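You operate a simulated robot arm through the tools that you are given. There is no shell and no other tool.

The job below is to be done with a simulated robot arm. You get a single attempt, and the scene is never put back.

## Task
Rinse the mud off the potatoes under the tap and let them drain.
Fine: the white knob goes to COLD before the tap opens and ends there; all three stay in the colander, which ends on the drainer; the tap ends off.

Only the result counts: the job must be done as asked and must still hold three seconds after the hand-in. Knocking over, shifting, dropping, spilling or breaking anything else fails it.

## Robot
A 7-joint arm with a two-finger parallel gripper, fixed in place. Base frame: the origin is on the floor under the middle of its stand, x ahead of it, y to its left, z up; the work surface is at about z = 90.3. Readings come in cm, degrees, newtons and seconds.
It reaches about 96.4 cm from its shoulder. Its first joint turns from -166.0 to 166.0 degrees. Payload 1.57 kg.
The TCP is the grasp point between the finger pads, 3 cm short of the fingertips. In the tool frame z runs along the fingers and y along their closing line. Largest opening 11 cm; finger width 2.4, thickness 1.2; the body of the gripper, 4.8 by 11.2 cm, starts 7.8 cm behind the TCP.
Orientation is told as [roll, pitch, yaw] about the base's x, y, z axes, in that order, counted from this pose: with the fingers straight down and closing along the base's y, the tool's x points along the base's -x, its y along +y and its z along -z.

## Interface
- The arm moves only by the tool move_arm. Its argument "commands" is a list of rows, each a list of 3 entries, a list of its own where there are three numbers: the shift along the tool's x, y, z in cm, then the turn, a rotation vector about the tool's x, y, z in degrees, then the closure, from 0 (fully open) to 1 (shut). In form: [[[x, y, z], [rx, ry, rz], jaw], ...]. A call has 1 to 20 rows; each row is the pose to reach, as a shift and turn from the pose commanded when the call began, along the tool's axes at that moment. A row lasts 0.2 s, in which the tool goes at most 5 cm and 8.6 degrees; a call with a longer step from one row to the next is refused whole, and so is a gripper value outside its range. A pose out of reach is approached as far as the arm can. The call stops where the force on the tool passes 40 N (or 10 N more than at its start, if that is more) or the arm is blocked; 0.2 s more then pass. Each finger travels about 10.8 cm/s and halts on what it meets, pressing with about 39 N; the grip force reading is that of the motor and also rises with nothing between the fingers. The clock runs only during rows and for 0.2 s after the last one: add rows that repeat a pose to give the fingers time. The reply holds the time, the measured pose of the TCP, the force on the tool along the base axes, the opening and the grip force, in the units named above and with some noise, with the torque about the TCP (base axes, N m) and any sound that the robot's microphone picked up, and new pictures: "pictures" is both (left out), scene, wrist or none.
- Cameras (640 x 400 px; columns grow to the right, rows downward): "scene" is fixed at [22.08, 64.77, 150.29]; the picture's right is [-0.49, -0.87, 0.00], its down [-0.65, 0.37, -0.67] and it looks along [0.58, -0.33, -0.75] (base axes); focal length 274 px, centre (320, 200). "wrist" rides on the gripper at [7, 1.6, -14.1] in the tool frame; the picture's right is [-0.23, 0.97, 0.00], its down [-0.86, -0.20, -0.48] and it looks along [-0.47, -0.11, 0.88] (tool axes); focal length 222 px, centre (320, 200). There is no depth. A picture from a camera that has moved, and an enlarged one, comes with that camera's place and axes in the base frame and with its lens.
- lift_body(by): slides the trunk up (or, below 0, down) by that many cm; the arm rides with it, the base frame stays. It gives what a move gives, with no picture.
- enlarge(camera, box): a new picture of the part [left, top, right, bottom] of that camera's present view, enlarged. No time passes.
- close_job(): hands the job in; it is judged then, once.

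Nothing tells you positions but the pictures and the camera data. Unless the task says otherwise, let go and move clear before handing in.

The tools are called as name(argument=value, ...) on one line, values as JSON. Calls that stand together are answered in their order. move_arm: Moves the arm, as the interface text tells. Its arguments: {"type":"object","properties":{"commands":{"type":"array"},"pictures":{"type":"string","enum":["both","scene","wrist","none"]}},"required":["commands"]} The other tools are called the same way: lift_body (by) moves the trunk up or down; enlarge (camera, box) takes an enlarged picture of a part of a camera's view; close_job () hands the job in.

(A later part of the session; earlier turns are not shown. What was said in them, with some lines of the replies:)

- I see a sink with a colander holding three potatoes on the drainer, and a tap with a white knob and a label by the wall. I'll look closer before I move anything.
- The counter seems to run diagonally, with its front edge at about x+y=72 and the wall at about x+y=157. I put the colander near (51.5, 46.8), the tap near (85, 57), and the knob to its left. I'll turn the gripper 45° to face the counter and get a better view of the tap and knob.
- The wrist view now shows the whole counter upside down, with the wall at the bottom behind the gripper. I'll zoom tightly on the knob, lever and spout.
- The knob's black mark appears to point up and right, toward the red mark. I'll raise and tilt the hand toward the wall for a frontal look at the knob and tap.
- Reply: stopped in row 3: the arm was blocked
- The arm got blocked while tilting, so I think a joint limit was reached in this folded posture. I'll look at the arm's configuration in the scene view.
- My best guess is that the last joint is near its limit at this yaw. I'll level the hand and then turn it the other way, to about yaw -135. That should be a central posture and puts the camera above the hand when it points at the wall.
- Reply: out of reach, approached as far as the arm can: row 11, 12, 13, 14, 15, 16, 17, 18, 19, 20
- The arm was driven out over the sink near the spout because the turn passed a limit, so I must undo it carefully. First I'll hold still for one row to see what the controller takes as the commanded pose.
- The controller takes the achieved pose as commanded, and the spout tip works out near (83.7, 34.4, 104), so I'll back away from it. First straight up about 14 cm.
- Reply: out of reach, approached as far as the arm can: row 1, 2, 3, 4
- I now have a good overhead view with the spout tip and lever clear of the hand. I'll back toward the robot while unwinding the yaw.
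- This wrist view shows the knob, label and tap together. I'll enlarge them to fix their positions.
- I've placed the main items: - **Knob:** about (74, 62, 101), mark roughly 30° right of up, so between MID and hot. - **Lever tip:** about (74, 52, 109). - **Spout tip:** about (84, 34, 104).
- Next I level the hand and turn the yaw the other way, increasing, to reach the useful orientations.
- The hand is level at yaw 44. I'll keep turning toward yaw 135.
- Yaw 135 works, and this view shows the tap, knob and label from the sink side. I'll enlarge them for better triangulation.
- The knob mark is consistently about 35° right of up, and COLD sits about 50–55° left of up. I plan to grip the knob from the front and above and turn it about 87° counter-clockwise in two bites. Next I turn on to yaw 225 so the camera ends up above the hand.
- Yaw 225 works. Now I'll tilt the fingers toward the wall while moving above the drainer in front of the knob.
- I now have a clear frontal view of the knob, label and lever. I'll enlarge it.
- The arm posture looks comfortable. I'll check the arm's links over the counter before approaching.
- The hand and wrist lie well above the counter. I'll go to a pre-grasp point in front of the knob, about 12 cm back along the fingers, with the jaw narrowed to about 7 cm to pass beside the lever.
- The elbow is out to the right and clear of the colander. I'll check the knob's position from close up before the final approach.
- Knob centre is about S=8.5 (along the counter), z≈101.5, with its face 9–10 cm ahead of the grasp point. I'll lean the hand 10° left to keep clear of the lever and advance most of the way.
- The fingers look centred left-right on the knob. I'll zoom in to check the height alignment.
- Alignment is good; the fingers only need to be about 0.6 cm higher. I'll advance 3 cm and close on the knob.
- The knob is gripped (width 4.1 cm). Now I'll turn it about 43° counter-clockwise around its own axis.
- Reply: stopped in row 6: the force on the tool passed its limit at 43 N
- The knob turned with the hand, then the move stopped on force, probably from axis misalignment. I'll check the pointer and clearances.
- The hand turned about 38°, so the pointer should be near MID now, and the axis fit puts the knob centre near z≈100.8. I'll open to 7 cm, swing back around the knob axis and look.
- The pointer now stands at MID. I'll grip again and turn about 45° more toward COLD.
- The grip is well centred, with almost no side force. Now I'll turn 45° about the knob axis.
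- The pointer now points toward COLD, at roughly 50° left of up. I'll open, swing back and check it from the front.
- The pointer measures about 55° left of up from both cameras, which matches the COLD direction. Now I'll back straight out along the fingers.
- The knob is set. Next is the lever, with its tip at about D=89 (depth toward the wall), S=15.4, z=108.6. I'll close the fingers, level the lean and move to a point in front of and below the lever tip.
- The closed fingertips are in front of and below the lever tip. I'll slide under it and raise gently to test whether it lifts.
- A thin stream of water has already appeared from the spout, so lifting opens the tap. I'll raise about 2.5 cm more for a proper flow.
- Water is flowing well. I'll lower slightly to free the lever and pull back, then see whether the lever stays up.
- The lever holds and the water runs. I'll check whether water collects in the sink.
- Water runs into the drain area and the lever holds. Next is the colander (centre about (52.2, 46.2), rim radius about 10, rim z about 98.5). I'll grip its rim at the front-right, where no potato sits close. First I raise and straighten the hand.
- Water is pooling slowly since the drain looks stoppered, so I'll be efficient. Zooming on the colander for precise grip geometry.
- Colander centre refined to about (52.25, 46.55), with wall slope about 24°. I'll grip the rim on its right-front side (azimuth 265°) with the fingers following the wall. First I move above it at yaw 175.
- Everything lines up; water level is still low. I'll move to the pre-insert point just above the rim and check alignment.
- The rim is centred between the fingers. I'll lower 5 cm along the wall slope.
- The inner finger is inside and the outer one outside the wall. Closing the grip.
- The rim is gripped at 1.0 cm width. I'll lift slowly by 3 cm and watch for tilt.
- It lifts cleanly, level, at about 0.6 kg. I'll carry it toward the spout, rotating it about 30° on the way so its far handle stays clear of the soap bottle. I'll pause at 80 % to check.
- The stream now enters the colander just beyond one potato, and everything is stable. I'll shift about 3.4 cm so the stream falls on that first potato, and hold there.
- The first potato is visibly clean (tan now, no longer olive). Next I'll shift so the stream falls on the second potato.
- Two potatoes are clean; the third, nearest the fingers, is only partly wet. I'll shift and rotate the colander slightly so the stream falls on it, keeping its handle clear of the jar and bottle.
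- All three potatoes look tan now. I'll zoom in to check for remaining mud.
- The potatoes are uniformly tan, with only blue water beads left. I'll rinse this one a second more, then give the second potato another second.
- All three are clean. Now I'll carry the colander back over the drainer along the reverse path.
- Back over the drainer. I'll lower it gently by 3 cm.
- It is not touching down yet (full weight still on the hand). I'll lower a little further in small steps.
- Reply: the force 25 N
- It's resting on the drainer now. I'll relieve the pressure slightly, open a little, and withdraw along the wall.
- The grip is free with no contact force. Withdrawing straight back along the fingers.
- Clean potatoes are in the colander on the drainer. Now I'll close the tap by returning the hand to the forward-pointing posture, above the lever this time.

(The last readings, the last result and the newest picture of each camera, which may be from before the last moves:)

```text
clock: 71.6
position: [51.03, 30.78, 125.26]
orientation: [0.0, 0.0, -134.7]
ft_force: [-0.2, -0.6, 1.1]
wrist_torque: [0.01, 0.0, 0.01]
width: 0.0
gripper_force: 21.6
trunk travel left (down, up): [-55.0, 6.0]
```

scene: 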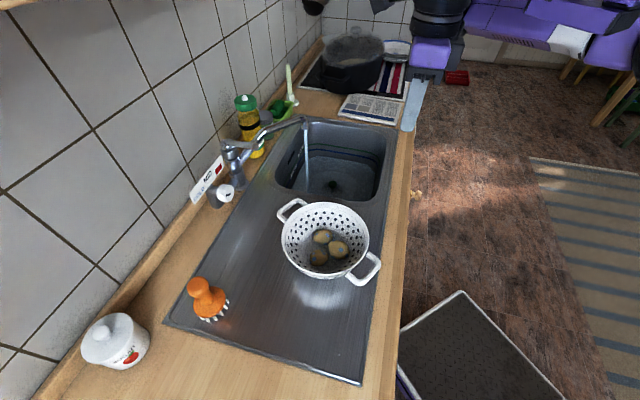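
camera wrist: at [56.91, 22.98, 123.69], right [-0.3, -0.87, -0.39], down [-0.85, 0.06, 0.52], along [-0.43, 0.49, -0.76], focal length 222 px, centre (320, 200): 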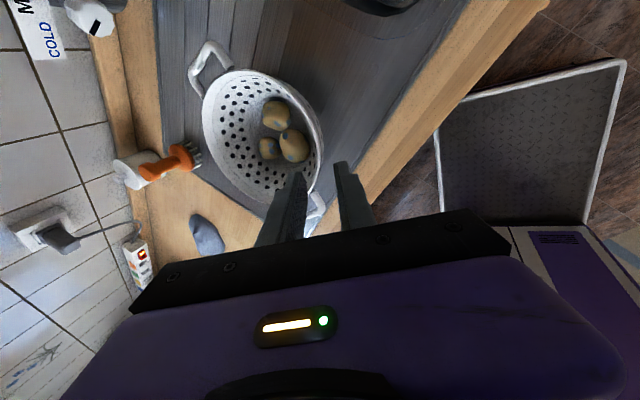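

move_arm(commands=[[[2.8, 0.2, 0.4], [0, 6.9, 0], 1], [[5.6, 0.4, 0.8], [0, 13.8, 0], 1], [[8.4, 0.6, 1.2], [0, 20.7, 0], 1], [[11.2, 0.8, 1.6], [0, 27.6, 0], 1], [[14, 1.0, 2.0], [0, 34.5, 0], 1], [[16.8, 1.2, 2.4], [0, 41.4, 0], 1], [[19.6, 1.5, 2.8], [0, 48.3, 0], 1], [[22.1, 1.7, 3.2], [0, 55, 0], 1]])

enlarge(camera="wrist", box=[220, 60, 460, 230])

enlarge(camera="scene", box=[200, 90, 340, 200])

```text
clock: 73.4
position: [67.9, 45.2, 122.27]
orientation: [-0.3, 55.0, -135.1]
ft_force: [0.1, 0.4, 0.5]
wrist_torque: [-0.02, 0.0, -0.01]
width: 0.0
gripper_force: 21.3
trunk travel left (down, up): [-55.0, 6.0]
camera wrist: at [63.73, 38.64, 136.07], right [0.6, -0.78, -0.19], down [-0.76, -0.48, -0.43], along [0.24, 0.4, -0.88], focal length 222 px, centre (320, 200)
```

scene: 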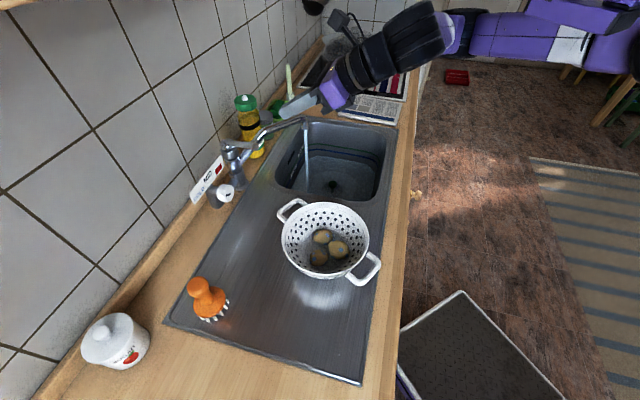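
wrist: 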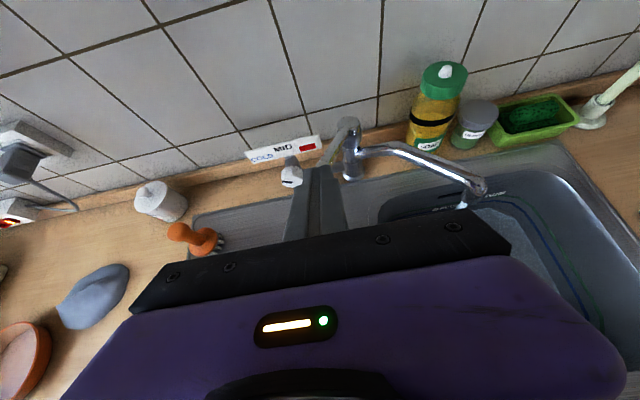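

```text
2.35 times, centred on (340, 145) of wrist
camera zoom: at [63.73, 38.64, 136.07], right [0.6, -0.78, -0.19], down [-0.76, -0.48, -0.43], along [0.24, 0.4, -0.88], focal length 523 px, centre (273, 329)
```

zoom: 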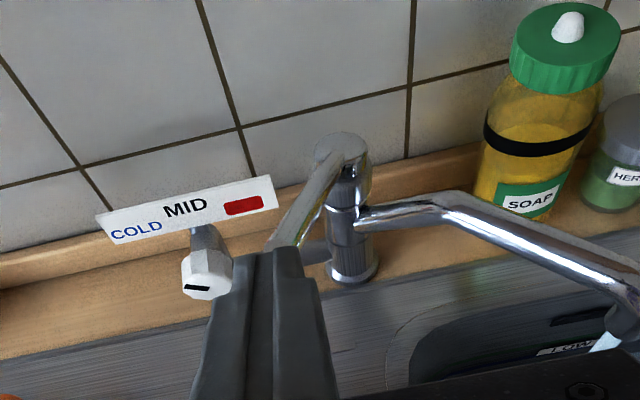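

```text
3.64 times, centred on (270, 145) of scene
camera zoom: at [22.08, 64.77, 150.29], right [-0.49, -0.87, 0.0], down [-0.65, 0.37, -0.67], along [0.58, -0.33, -0.75], focal length 994 px, centre (502, 400)
```

zoom: 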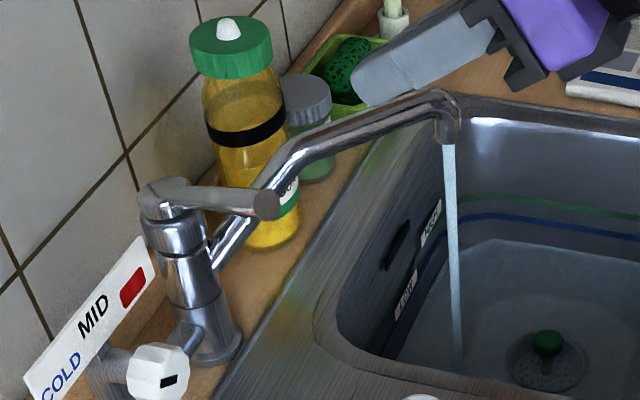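

The lever tip is now near (74.4, 52.4, 111). I'll position the closed fingertips just above it, about 2 cm behind its tip.

move_arm(commands=[[[0, 0.1, 3.5], [0, 0, 0], 1], [[-0.1, 0.2, 7], [0, 0, 0], 1], [[-0.2, 0.25, 10], [0, 0, 0], 1], [[-0.2, 0.25, 11.74], [0, 0, 0], 1], [[-0.2, 0.25, 11.74], [0, 0, 0], 1]])

enlarge(camera="scene", box=[210, 100, 310, 190])

enlarge(camera="wrist", box=[250, 60, 430, 220])

```text
clock: 74.6
position: [74.82, 51.75, 115.26]
orientation: [-0.2, 54.9, -135.1]
ft_force: [0.6, -0.1, 0.3]
wrist_torque: [-0.02, 0.0, -0.02]
width: 0.02
gripper_force: 21.4
trunk travel left (down, up): [-55.0, 6.0]
camera wrist: at [70.6, 45.2, 129.04], right [0.6, -0.78, -0.19], down [-0.77, -0.48, -0.42], along [0.24, 0.4, -0.89], focal length 222 px, centre (320, 200)
```

scene: 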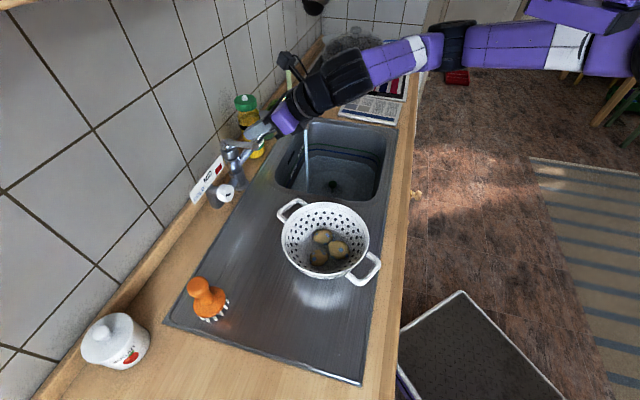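
wrist: 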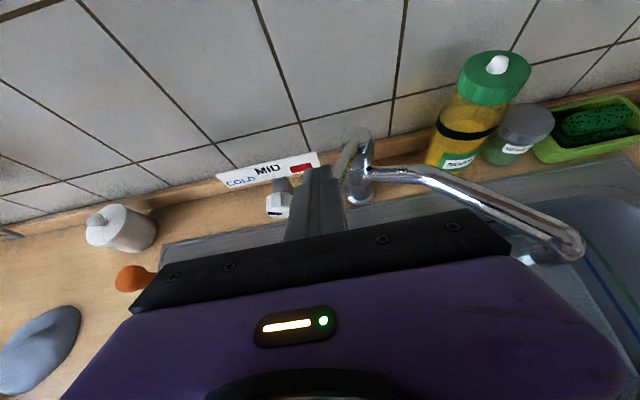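

```text
4.44 times, centred on (260, 145) of scene
camera zoom: at [22.08, 64.77, 150.29], right [-0.49, -0.87, 0.0], down [-0.65, 0.37, -0.67], along [0.58, -0.33, -0.75], focal length 1215 px, centre (587, 444)
```

zoom: 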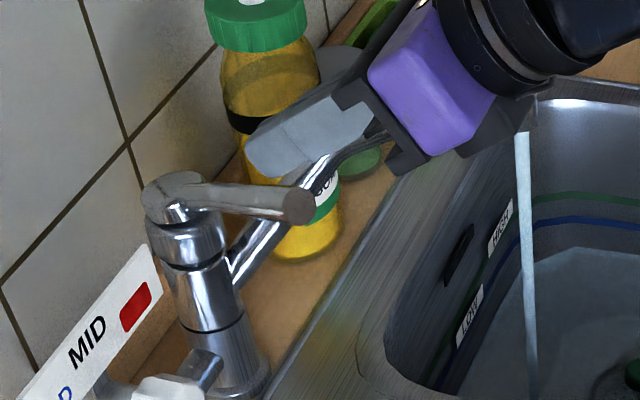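

```text
2.50 times, centred on (340, 140) of wrist
camera zoom: at [70.6, 45.2, 129.04], right [0.6, -0.78, -0.19], down [-0.77, -0.48, -0.42], along [0.24, 0.4, -0.89], focal length 555 px, centre (270, 350)
```

zoom: 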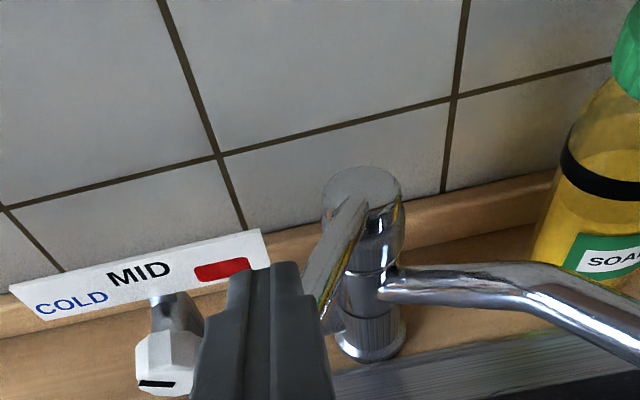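

The fingertips sit above the lever shaft. Pressing down gently.

move_arm(commands=[[[-0.41, 0.1, 0.29], [0, 0, 0], 1], [[-0.82, 0.2, 0.57], [0, 0, 0], 1], [[-1.23, 0.2, 0.86], [0, 0, 0], 1], [[-1.64, 0.2, 1.15], [0, 0, 0], 1], [[-2.05, 0.2, 1.44], [0, 0, 0], 1], [[-2.46, 0.2, 1.72], [0, 0, 0], 1], [[-2.87, 0.2, 2.01], [0, 0, 0], 1]])

enlarge(camera="scene", box=[210, 100, 330, 200])

enlarge(camera="wrist", box=[250, 60, 430, 220])

```text
clock: 76.2
position: [74.83, 51.6, 111.71]
orientation: [-0.2, 55.0, -135.1]
ft_force: [0.2, 0.8, 0.2]
wrist_torque: [0.06, 0.0, 0.02]
width: 0.0
gripper_force: 21.0
trunk travel left (down, up): [-55.0, 6.0]
camera wrist: at [70.73, 45.11, 125.57], right [0.6, -0.78, -0.19], down [-0.77, -0.48, -0.42], along [0.24, 0.4, -0.89], focal length 222 px, centre (320, 200)
```

scene: 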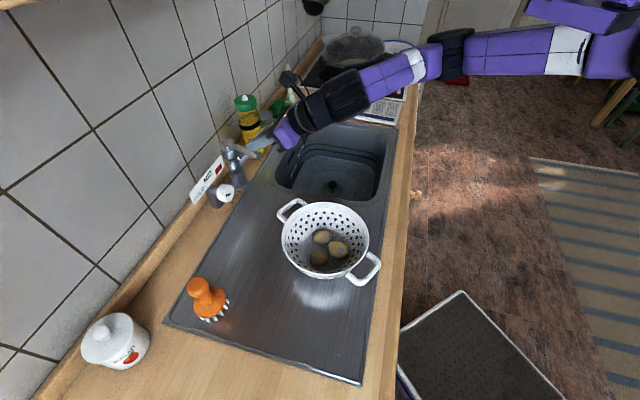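
wrist: 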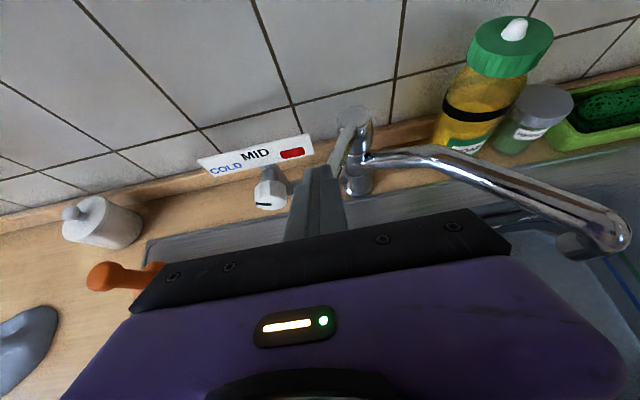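

```text
4.00 times, centred on (270, 150) of scene
camera zoom: at [22.08, 64.77, 150.29], right [-0.49, -0.87, 0.0], down [-0.65, 0.37, -0.67], along [0.58, -0.33, -0.75], focal length 1094 px, centre (520, 400)
```

zoom: 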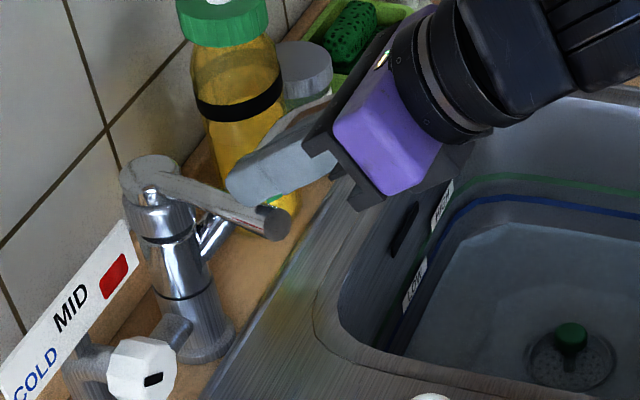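

```text
2.50 times, centred on (340, 140) of wrist
camera zoom: at [70.73, 45.11, 125.57], right [0.6, -0.78, -0.19], down [-0.77, -0.48, -0.42], along [0.24, 0.4, -0.89], focal length 555 px, centre (270, 350)
```

zoom: 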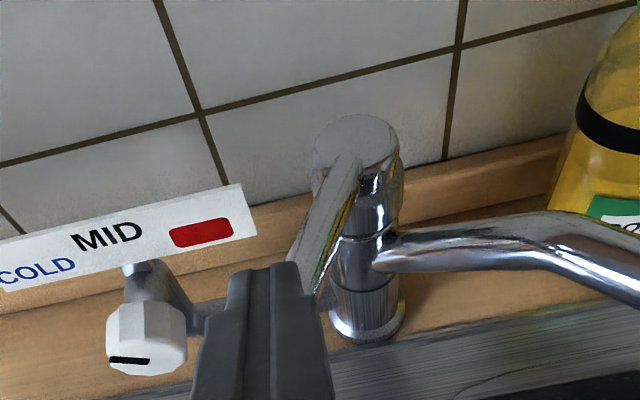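

The stream has stopped. I'll press slightly further to be sure the lever is fully home.

move_arm(commands=[[[-0.16, 0, 0.11], [0, 0, 0], 1], [[-0.33, 0, 0.23], [0, 0, 0], 1], [[-0.49, 0, 0.34], [0, 0, 0], 1]], pictures="scene")

enlarge(camera="scene", box=[210, 100, 330, 200])

```text
clock: 77.0
position: [74.89, 51.67, 111.64]
orientation: [-0.3, 55.4, -135.0]
ft_force: [-1.0, 1.5, 30.3]
wrist_torque: [0.45, -0.34, -0.15]
width: 0.01
gripper_force: 21.3
trunk travel left (down, up): [-55.0, 6.0]
```

scene: 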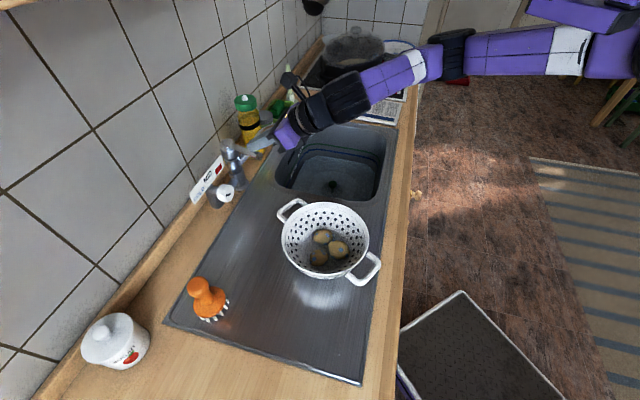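

```text
4.00 times, centred on (270, 150) of scene
camera zoom: at [22.08, 64.77, 150.29], right [-0.49, -0.87, 0.0], down [-0.65, 0.37, -0.67], along [0.58, -0.33, -0.75], focal length 1094 px, centre (520, 400)
```

zoom: 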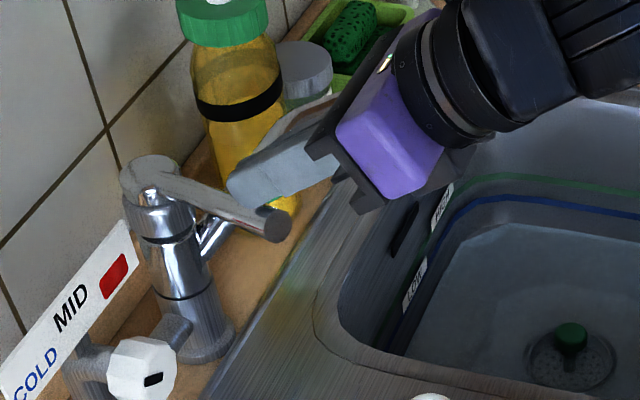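

The lever is hard against its stop with no stream, so the tap is off. I'll lift off and back away.

move_arm(commands=[[[0.6, 0, -0.4], [0, 0, 0], 1], [[1.8, 0, -1.3], [0, 0, 0], 1], [[3.3, 0, -2.3], [0, 0, 0], 1], [[4, 0, -5.5], [0, 0, 0], 1], [[4.5, 0, -9.5], [0, 0, 0], 1], [[5, 0, -13], [0, 0, 0], 1]])

enlarge(camera="scene", box=[190, 100, 330, 220])

enlarge(camera="wrist", box=[220, 60, 480, 240])

enlarge(camera="scene", box=[265, 110, 395, 290])

```text
clock: 78.4
position: [69.37, 46.01, 122.73]
orientation: [-0.2, 54.9, -135.1]
ft_force: [0.7, 0.0, -0.5]
wrist_torque: [0.03, -0.03, 0.03]
width: 0.0
gripper_force: 21.0
trunk travel left (down, up): [-55.0, 6.0]
camera wrist: at [65.19, 39.47, 136.59], right [0.6, -0.78, -0.19], down [-0.77, -0.48, -0.42], along [0.24, 0.4, -0.89], focal length 222 px, centre (320, 200)
```

scene: 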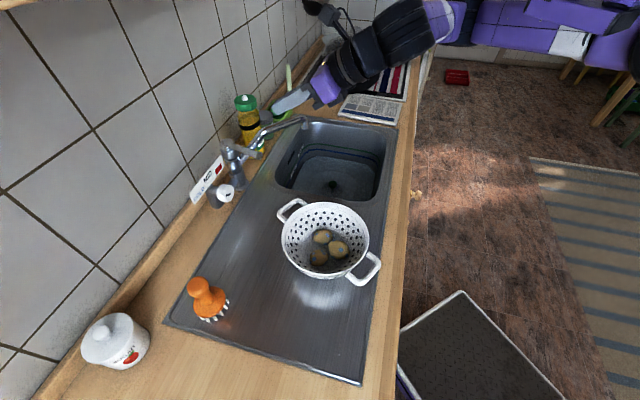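
wrist: 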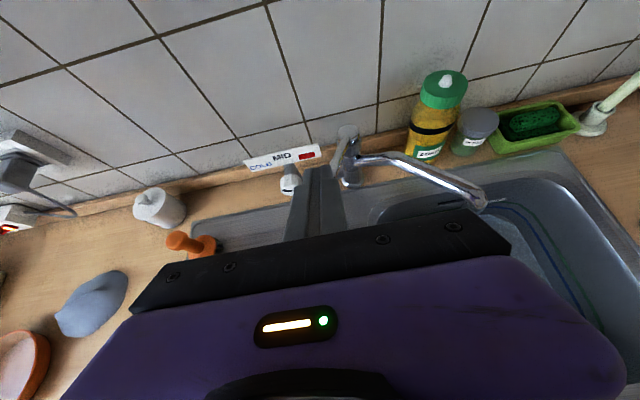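

```text
3.33 times, centred on (260, 160) of scene
camera zoom: at [22.08, 64.77, 150.29], right [-0.49, -0.87, 0.0], down [-0.65, 0.37, -0.67], along [0.58, -0.33, -0.75], focal length 912 px, centre (520, 333)
```

zoom: 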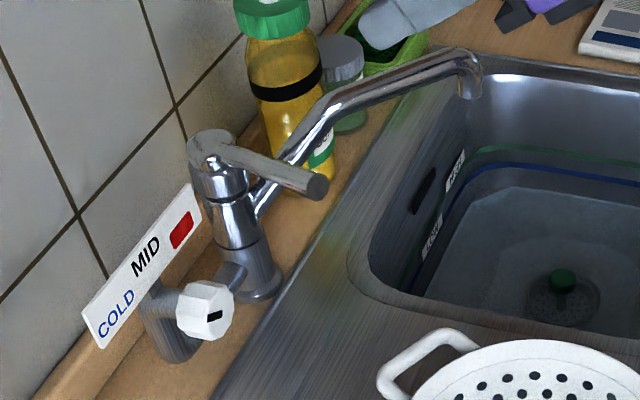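

```text
2.22 times, centred on (350, 150) of wrist
camera zoom: at [65.19, 39.47, 136.59], right [0.6, -0.78, -0.19], down [-0.77, -0.48, -0.42], along [0.24, 0.4, -0.89], focal length 494 px, centre (253, 311)
```

zoom: 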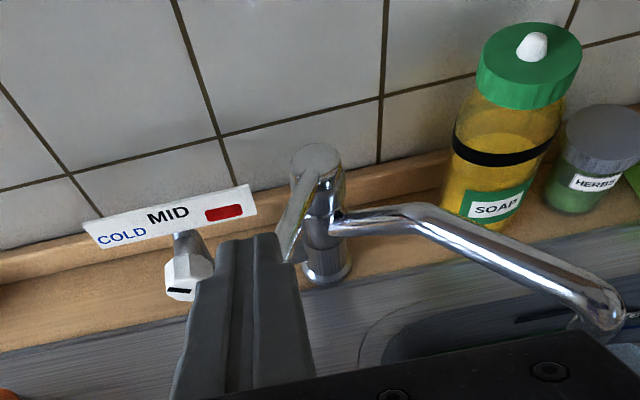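

```text
2.22 times, centred on (330, 200) of scene
camera zoom: at [22.08, 64.77, 150.29], right [-0.49, -0.87, 0.0], down [-0.65, 0.37, -0.67], along [0.58, -0.33, -0.75], focal length 608 px, centre (298, 200)
```

zoom: 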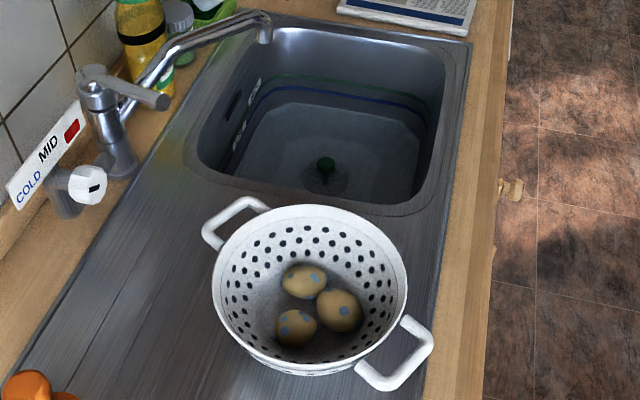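

The tap is off, the knob is still at COLD, and the clean potatoes sit in the colander on the drainer. I'll retract the arm clear and let them drain for a while.

move_arm(commands=[[[-1.5, 0.7, -3.1], [0, -7.8, 0], 0.8], [[-3, 1.4, -6.3], [0, -15.7, 0], 0.6], [[-4.5, 2.1, -9.4], [0, -23.5, 0], 0.5], [[-6, 2.9, -12.6], [0, -31.4, 0], 0.5], [[-7.5, 3.6, -15.7], [0, -39.2, 0], 0.5], [[-9, 4.3, -18.9], [0, -47.1, 0], 0.5], [[-10.5, 5, -22], [0, -55, 0], 0.5]], pictures="none")

move_arm(commands=[[[0, 0, 0], [0, 0, 0], 0.5], [[0, 0, 0], [0, 0, 0], 0.5], [[0, 0, 0], [0, 0, 0], 0.5], [[0, 0, 0], [0, 0, 0], 0.5], [[0, 0, 0], [0, 0, 0], 0.5], [[0, 0, 0], [0, 0, 0], 0.5], [[0, 0, 0], [0, 0, 0], 0.5], [[0, 0, 0], [0, 0, 0], 0.5], [[0, 0, 0], [0, 0, 0], 0.5], [[0, 0, 0], [0, 0, 0], 0.5], [[0, 0, 0], [0, 0, 0], 0.5], [[0, 0, 0], [0, 0, 0], 0.5], [[0, 0, 0], [0, 0, 0], 0.5], [[0, 0, 0], [0, 0, 0], 0.5], [[0, 0, 0], [0, 0, 0], 0.5], [[0, 0, 0], [0, 0, 0], 0.5], [[0, 0, 0], [0, 0, 0], 0.5], [[0, 0, 0], [0, 0, 0], 0.5], [[0, 0, 0], [0, 0, 0], 0.5], [[0, 0, 0], [0, 0, 0], 0.5]])

enlarge(camera="scene", box=[270, 190, 390, 290])

enlarge(camera="scene", box=[190, 100, 400, 220])

```text
clock: 80.0
position: [55.97, 25.61, 126.84]
orientation: [0.0, -0.2, -134.9]
ft_force: [0.1, 0.1, 0.1]
wrist_torque: [-0.01, 0.02, -0.05]
width: 5.5
gripper_force: 0.0
trunk travel left (down, up): [-55.0, 6.0]
```

```text
clock: 84.2
position: [55.89, 25.64, 126.85]
orientation: [-0.1, -0.1, -135.0]
ft_force: [0.1, 0.0, 0.6]
wrist_torque: [-0.01, 0.0, 0.01]
width: 5.52
gripper_force: 0.1
trunk travel left (down, up): [-55.0, 6.0]
camera wrist: at [62.04, 29.38, 140.95], right [0.53, -0.85, 0.0], down [-0.74, -0.46, 0.48], along [-0.41, -0.25, -0.88], focal length 222 px, centre (320, 200)
```

scene: 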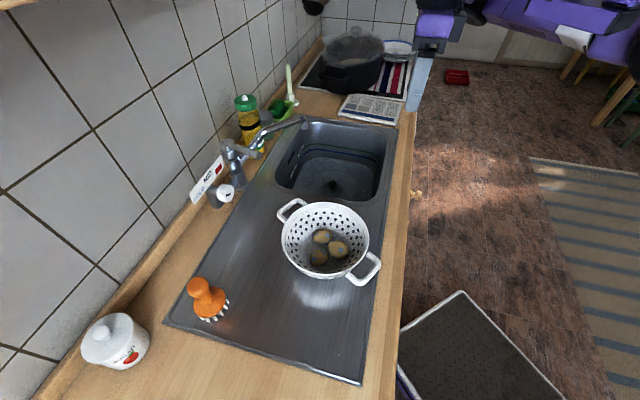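
wrist: 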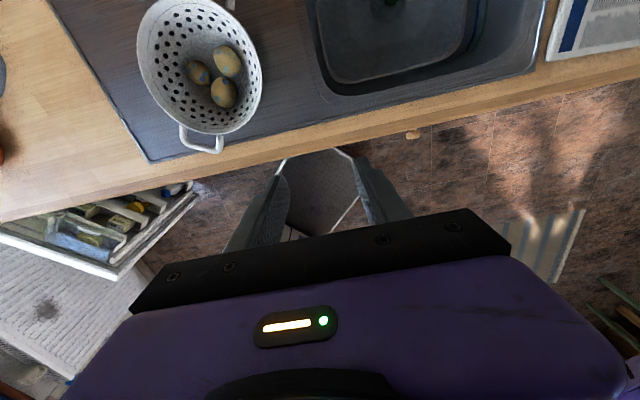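

```text
4.00 times, centred on (330, 240) of scene
camera zoom: at [22.08, 64.77, 150.29], right [-0.49, -0.87, 0.0], down [-0.65, 0.37, -0.67], along [0.58, -0.33, -0.75], focal length 1094 px, centre (280, 40)
```

zoom: 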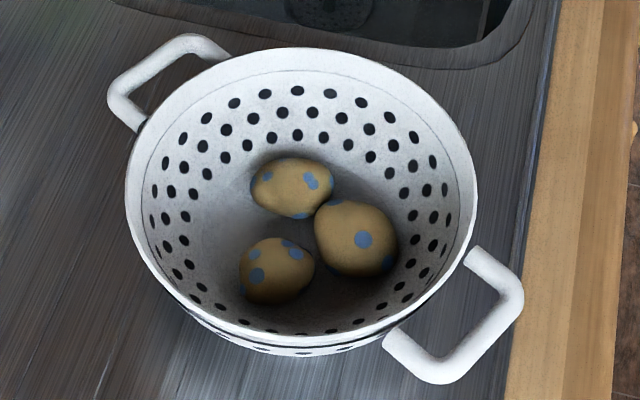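

```text
3.05 times, centred on (295, 160) of scene
camera zoom: at [22.08, 64.77, 150.29], right [-0.49, -0.87, 0.0], down [-0.65, 0.37, -0.67], along [0.58, -0.33, -0.75], focal length 833 px, centre (396, 322)
```

zoom: 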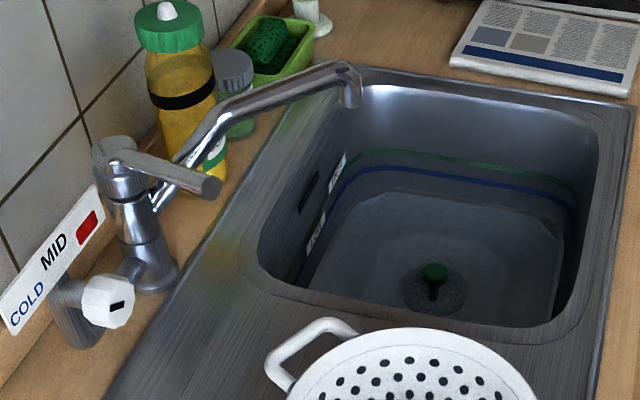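

All is in place: tap off, knob at COLD, colander on the drainer and nothing disturbed. I'll let the potatoes drain a few seconds more and compare.

move_arm(commands=[[[0, 0, 0], [0, 0, 0], 0.5], [[0, 0, 0], [0, 0, 0], 0.5], [[0, 0, 0], [0, 0, 0], 0.5], [[0, 0, 0], [0, 0, 0], 0.5], [[0, 0, 0], [0, 0, 0], 0.5], [[0, 0, 0], [0, 0, 0], 0.5], [[0, 0, 0], [0, 0, 0], 0.5], [[0, 0, 0], [0, 0, 0], 0.5], [[0, 0, 0], [0, 0, 0], 0.5], [[0, 0, 0], [0, 0, 0], 0.5], [[0, 0, 0], [0, 0, 0], 0.5], [[0, 0, 0], [0, 0, 0], 0.5], [[0, 0, 0], [0, 0, 0], 0.5], [[0, 0, 0], [0, 0, 0], 0.5], [[0, 0, 0], [0, 0, 0], 0.5], [[0, 0, 0], [0, 0, 0], 0.5], [[0, 0, 0], [0, 0, 0], 0.5], [[0, 0, 0], [0, 0, 0], 0.5], [[0, 0, 0], [0, 0, 0], 0.5], [[0, 0, 0], [0, 0, 0], 0.5]], pictures="none")

move_arm(commands=[[[0, 0, 0], [0, 0, 0], 0.5], [[0, 0, 0], [0, 0, 0], 0.5], [[0, 0, 0], [0, 0, 0], 0.5], [[0, 0, 0], [0, 0, 0], 0.5], [[0, 0, 0], [0, 0, 0], 0.5], [[0, 0, 0], [0, 0, 0], 0.5], [[0, 0, 0], [0, 0, 0], 0.5], [[0, 0, 0], [0, 0, 0], 0.5], [[0, 0, 0], [0, 0, 0], 0.5], [[0, 0, 0], [0, 0, 0], 0.5], [[0, 0, 0], [0, 0, 0], 0.5], [[0, 0, 0], [0, 0, 0], 0.5], [[0, 0, 0], [0, 0, 0], 0.5], [[0, 0, 0], [0, 0, 0], 0.5], [[0, 0, 0], [0, 0, 0], 0.5], [[0, 0, 0], [0, 0, 0], 0.5], [[0, 0, 0], [0, 0, 0], 0.5], [[0, 0, 0], [0, 0, 0], 0.5], [[0, 0, 0], [0, 0, 0], 0.5], [[0, 0, 0], [0, 0, 0], 0.5]], pictures="scene")

enlarge(camera="scene", box=[295, 215, 365, 275])

enlarge(camera="scene", box=[215, 175, 239, 199])

enlarge(camera="scene", box=[190, 100, 400, 220])

```text
clock: 88.4
position: [55.95, 25.59, 126.84]
orientation: [-0.1, -0.1, -134.9]
ft_force: [-0.7, -0.2, -0.1]
wrist_torque: [-0.02, -0.02, 0.01]
width: 5.5
gripper_force: 0.1
trunk travel left (down, up): [-55.0, 6.0]
```

```text
clock: 92.6
position: [56.01, 25.6, 126.92]
orientation: [-0.1, -0.2, -134.9]
ft_force: [0.6, -0.5, -0.5]
wrist_torque: [0.03, 0.01, 0.02]
width: 5.49
gripper_force: 0.1
trunk travel left (down, up): [-55.0, 6.0]
```

scene: 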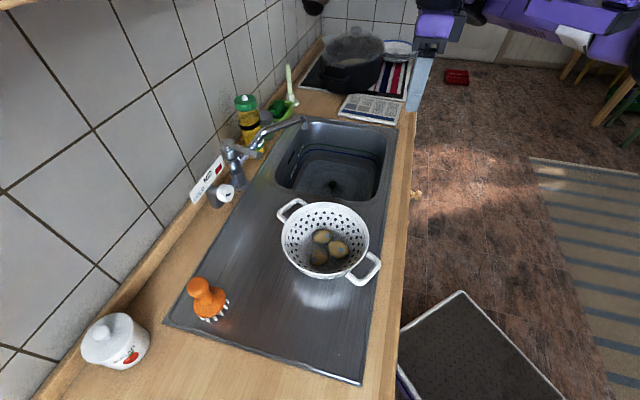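

```text
6.67 times, centred on (330, 245) of scene
camera zoom: at [22.08, 64.77, 150.29], right [-0.49, -0.87, 0.0], down [-0.65, 0.37, -0.67], along [0.58, -0.33, -0.75], focal length 1823 px, centre (253, -100)
```

zoom: 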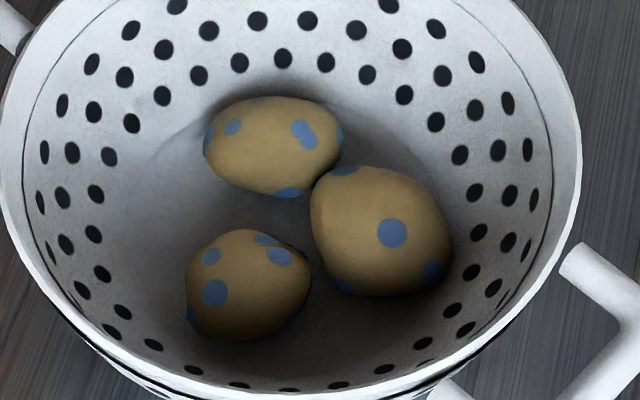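

```text
16.00 times, centred on (227, 187) of scene
camera zoom: at [22.08, 64.77, 150.29], right [-0.49, -0.87, 0.0], down [-0.65, 0.37, -0.67], along [0.58, -0.33, -0.75], focal length 4375 px, centre (1808, 408)
```

zoom: 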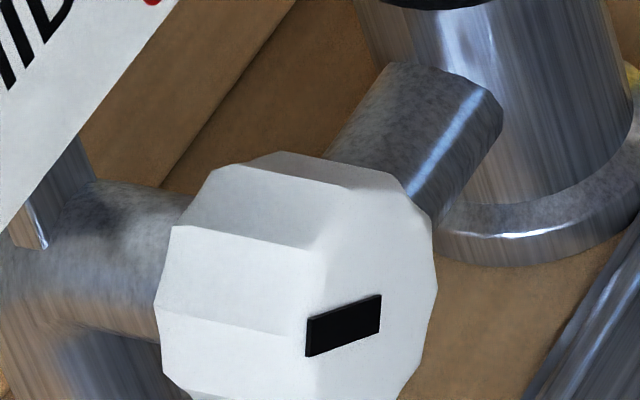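

```text
3.05 times, centred on (295, 160) of scene
camera zoom: at [22.08, 64.77, 150.29], right [-0.49, -0.87, 0.0], down [-0.65, 0.37, -0.67], along [0.58, -0.33, -0.75], focal length 833 px, centre (396, 322)
```

zoom: 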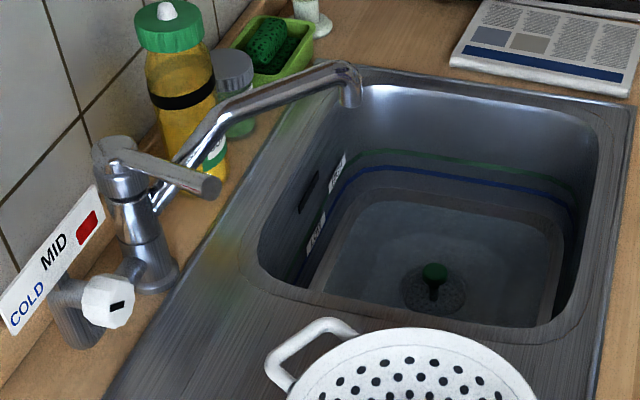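

The potatoes are clean and resting in the colander on the drainer. The sink is draining, the tap is off, the knob points to COLD and the arm is clear. I'm handing in.

close_job()

```text
The job is handed in.
```

I rinsed all three potatoes under the tap. They are in the colander, back on the drainer, and I've handed the job in; no verdict came back.

- **Knob:** I turned the white knob to COLD before opening the tap, and it still points there. It has no stop I could feel, so I set it by eye; it points straight at the COLD label.
- **Tap:** The lever is pressed down against its stop and no water is running.
- **Potatoes:** All three went from muddy olive to clean tan. A few water beads were still on them after about 25 seconds on the drainer.
- **Sink:** Water pooled in the sink while the tap ran, and the level was going down by the end.
- **Surroundings:** I saw nothing else moved or spilled, and the arm is clear of everything.

Early on, a wrist turn went past the arm's limit and swung the hand out over the sink near the spout. It touched nothing.
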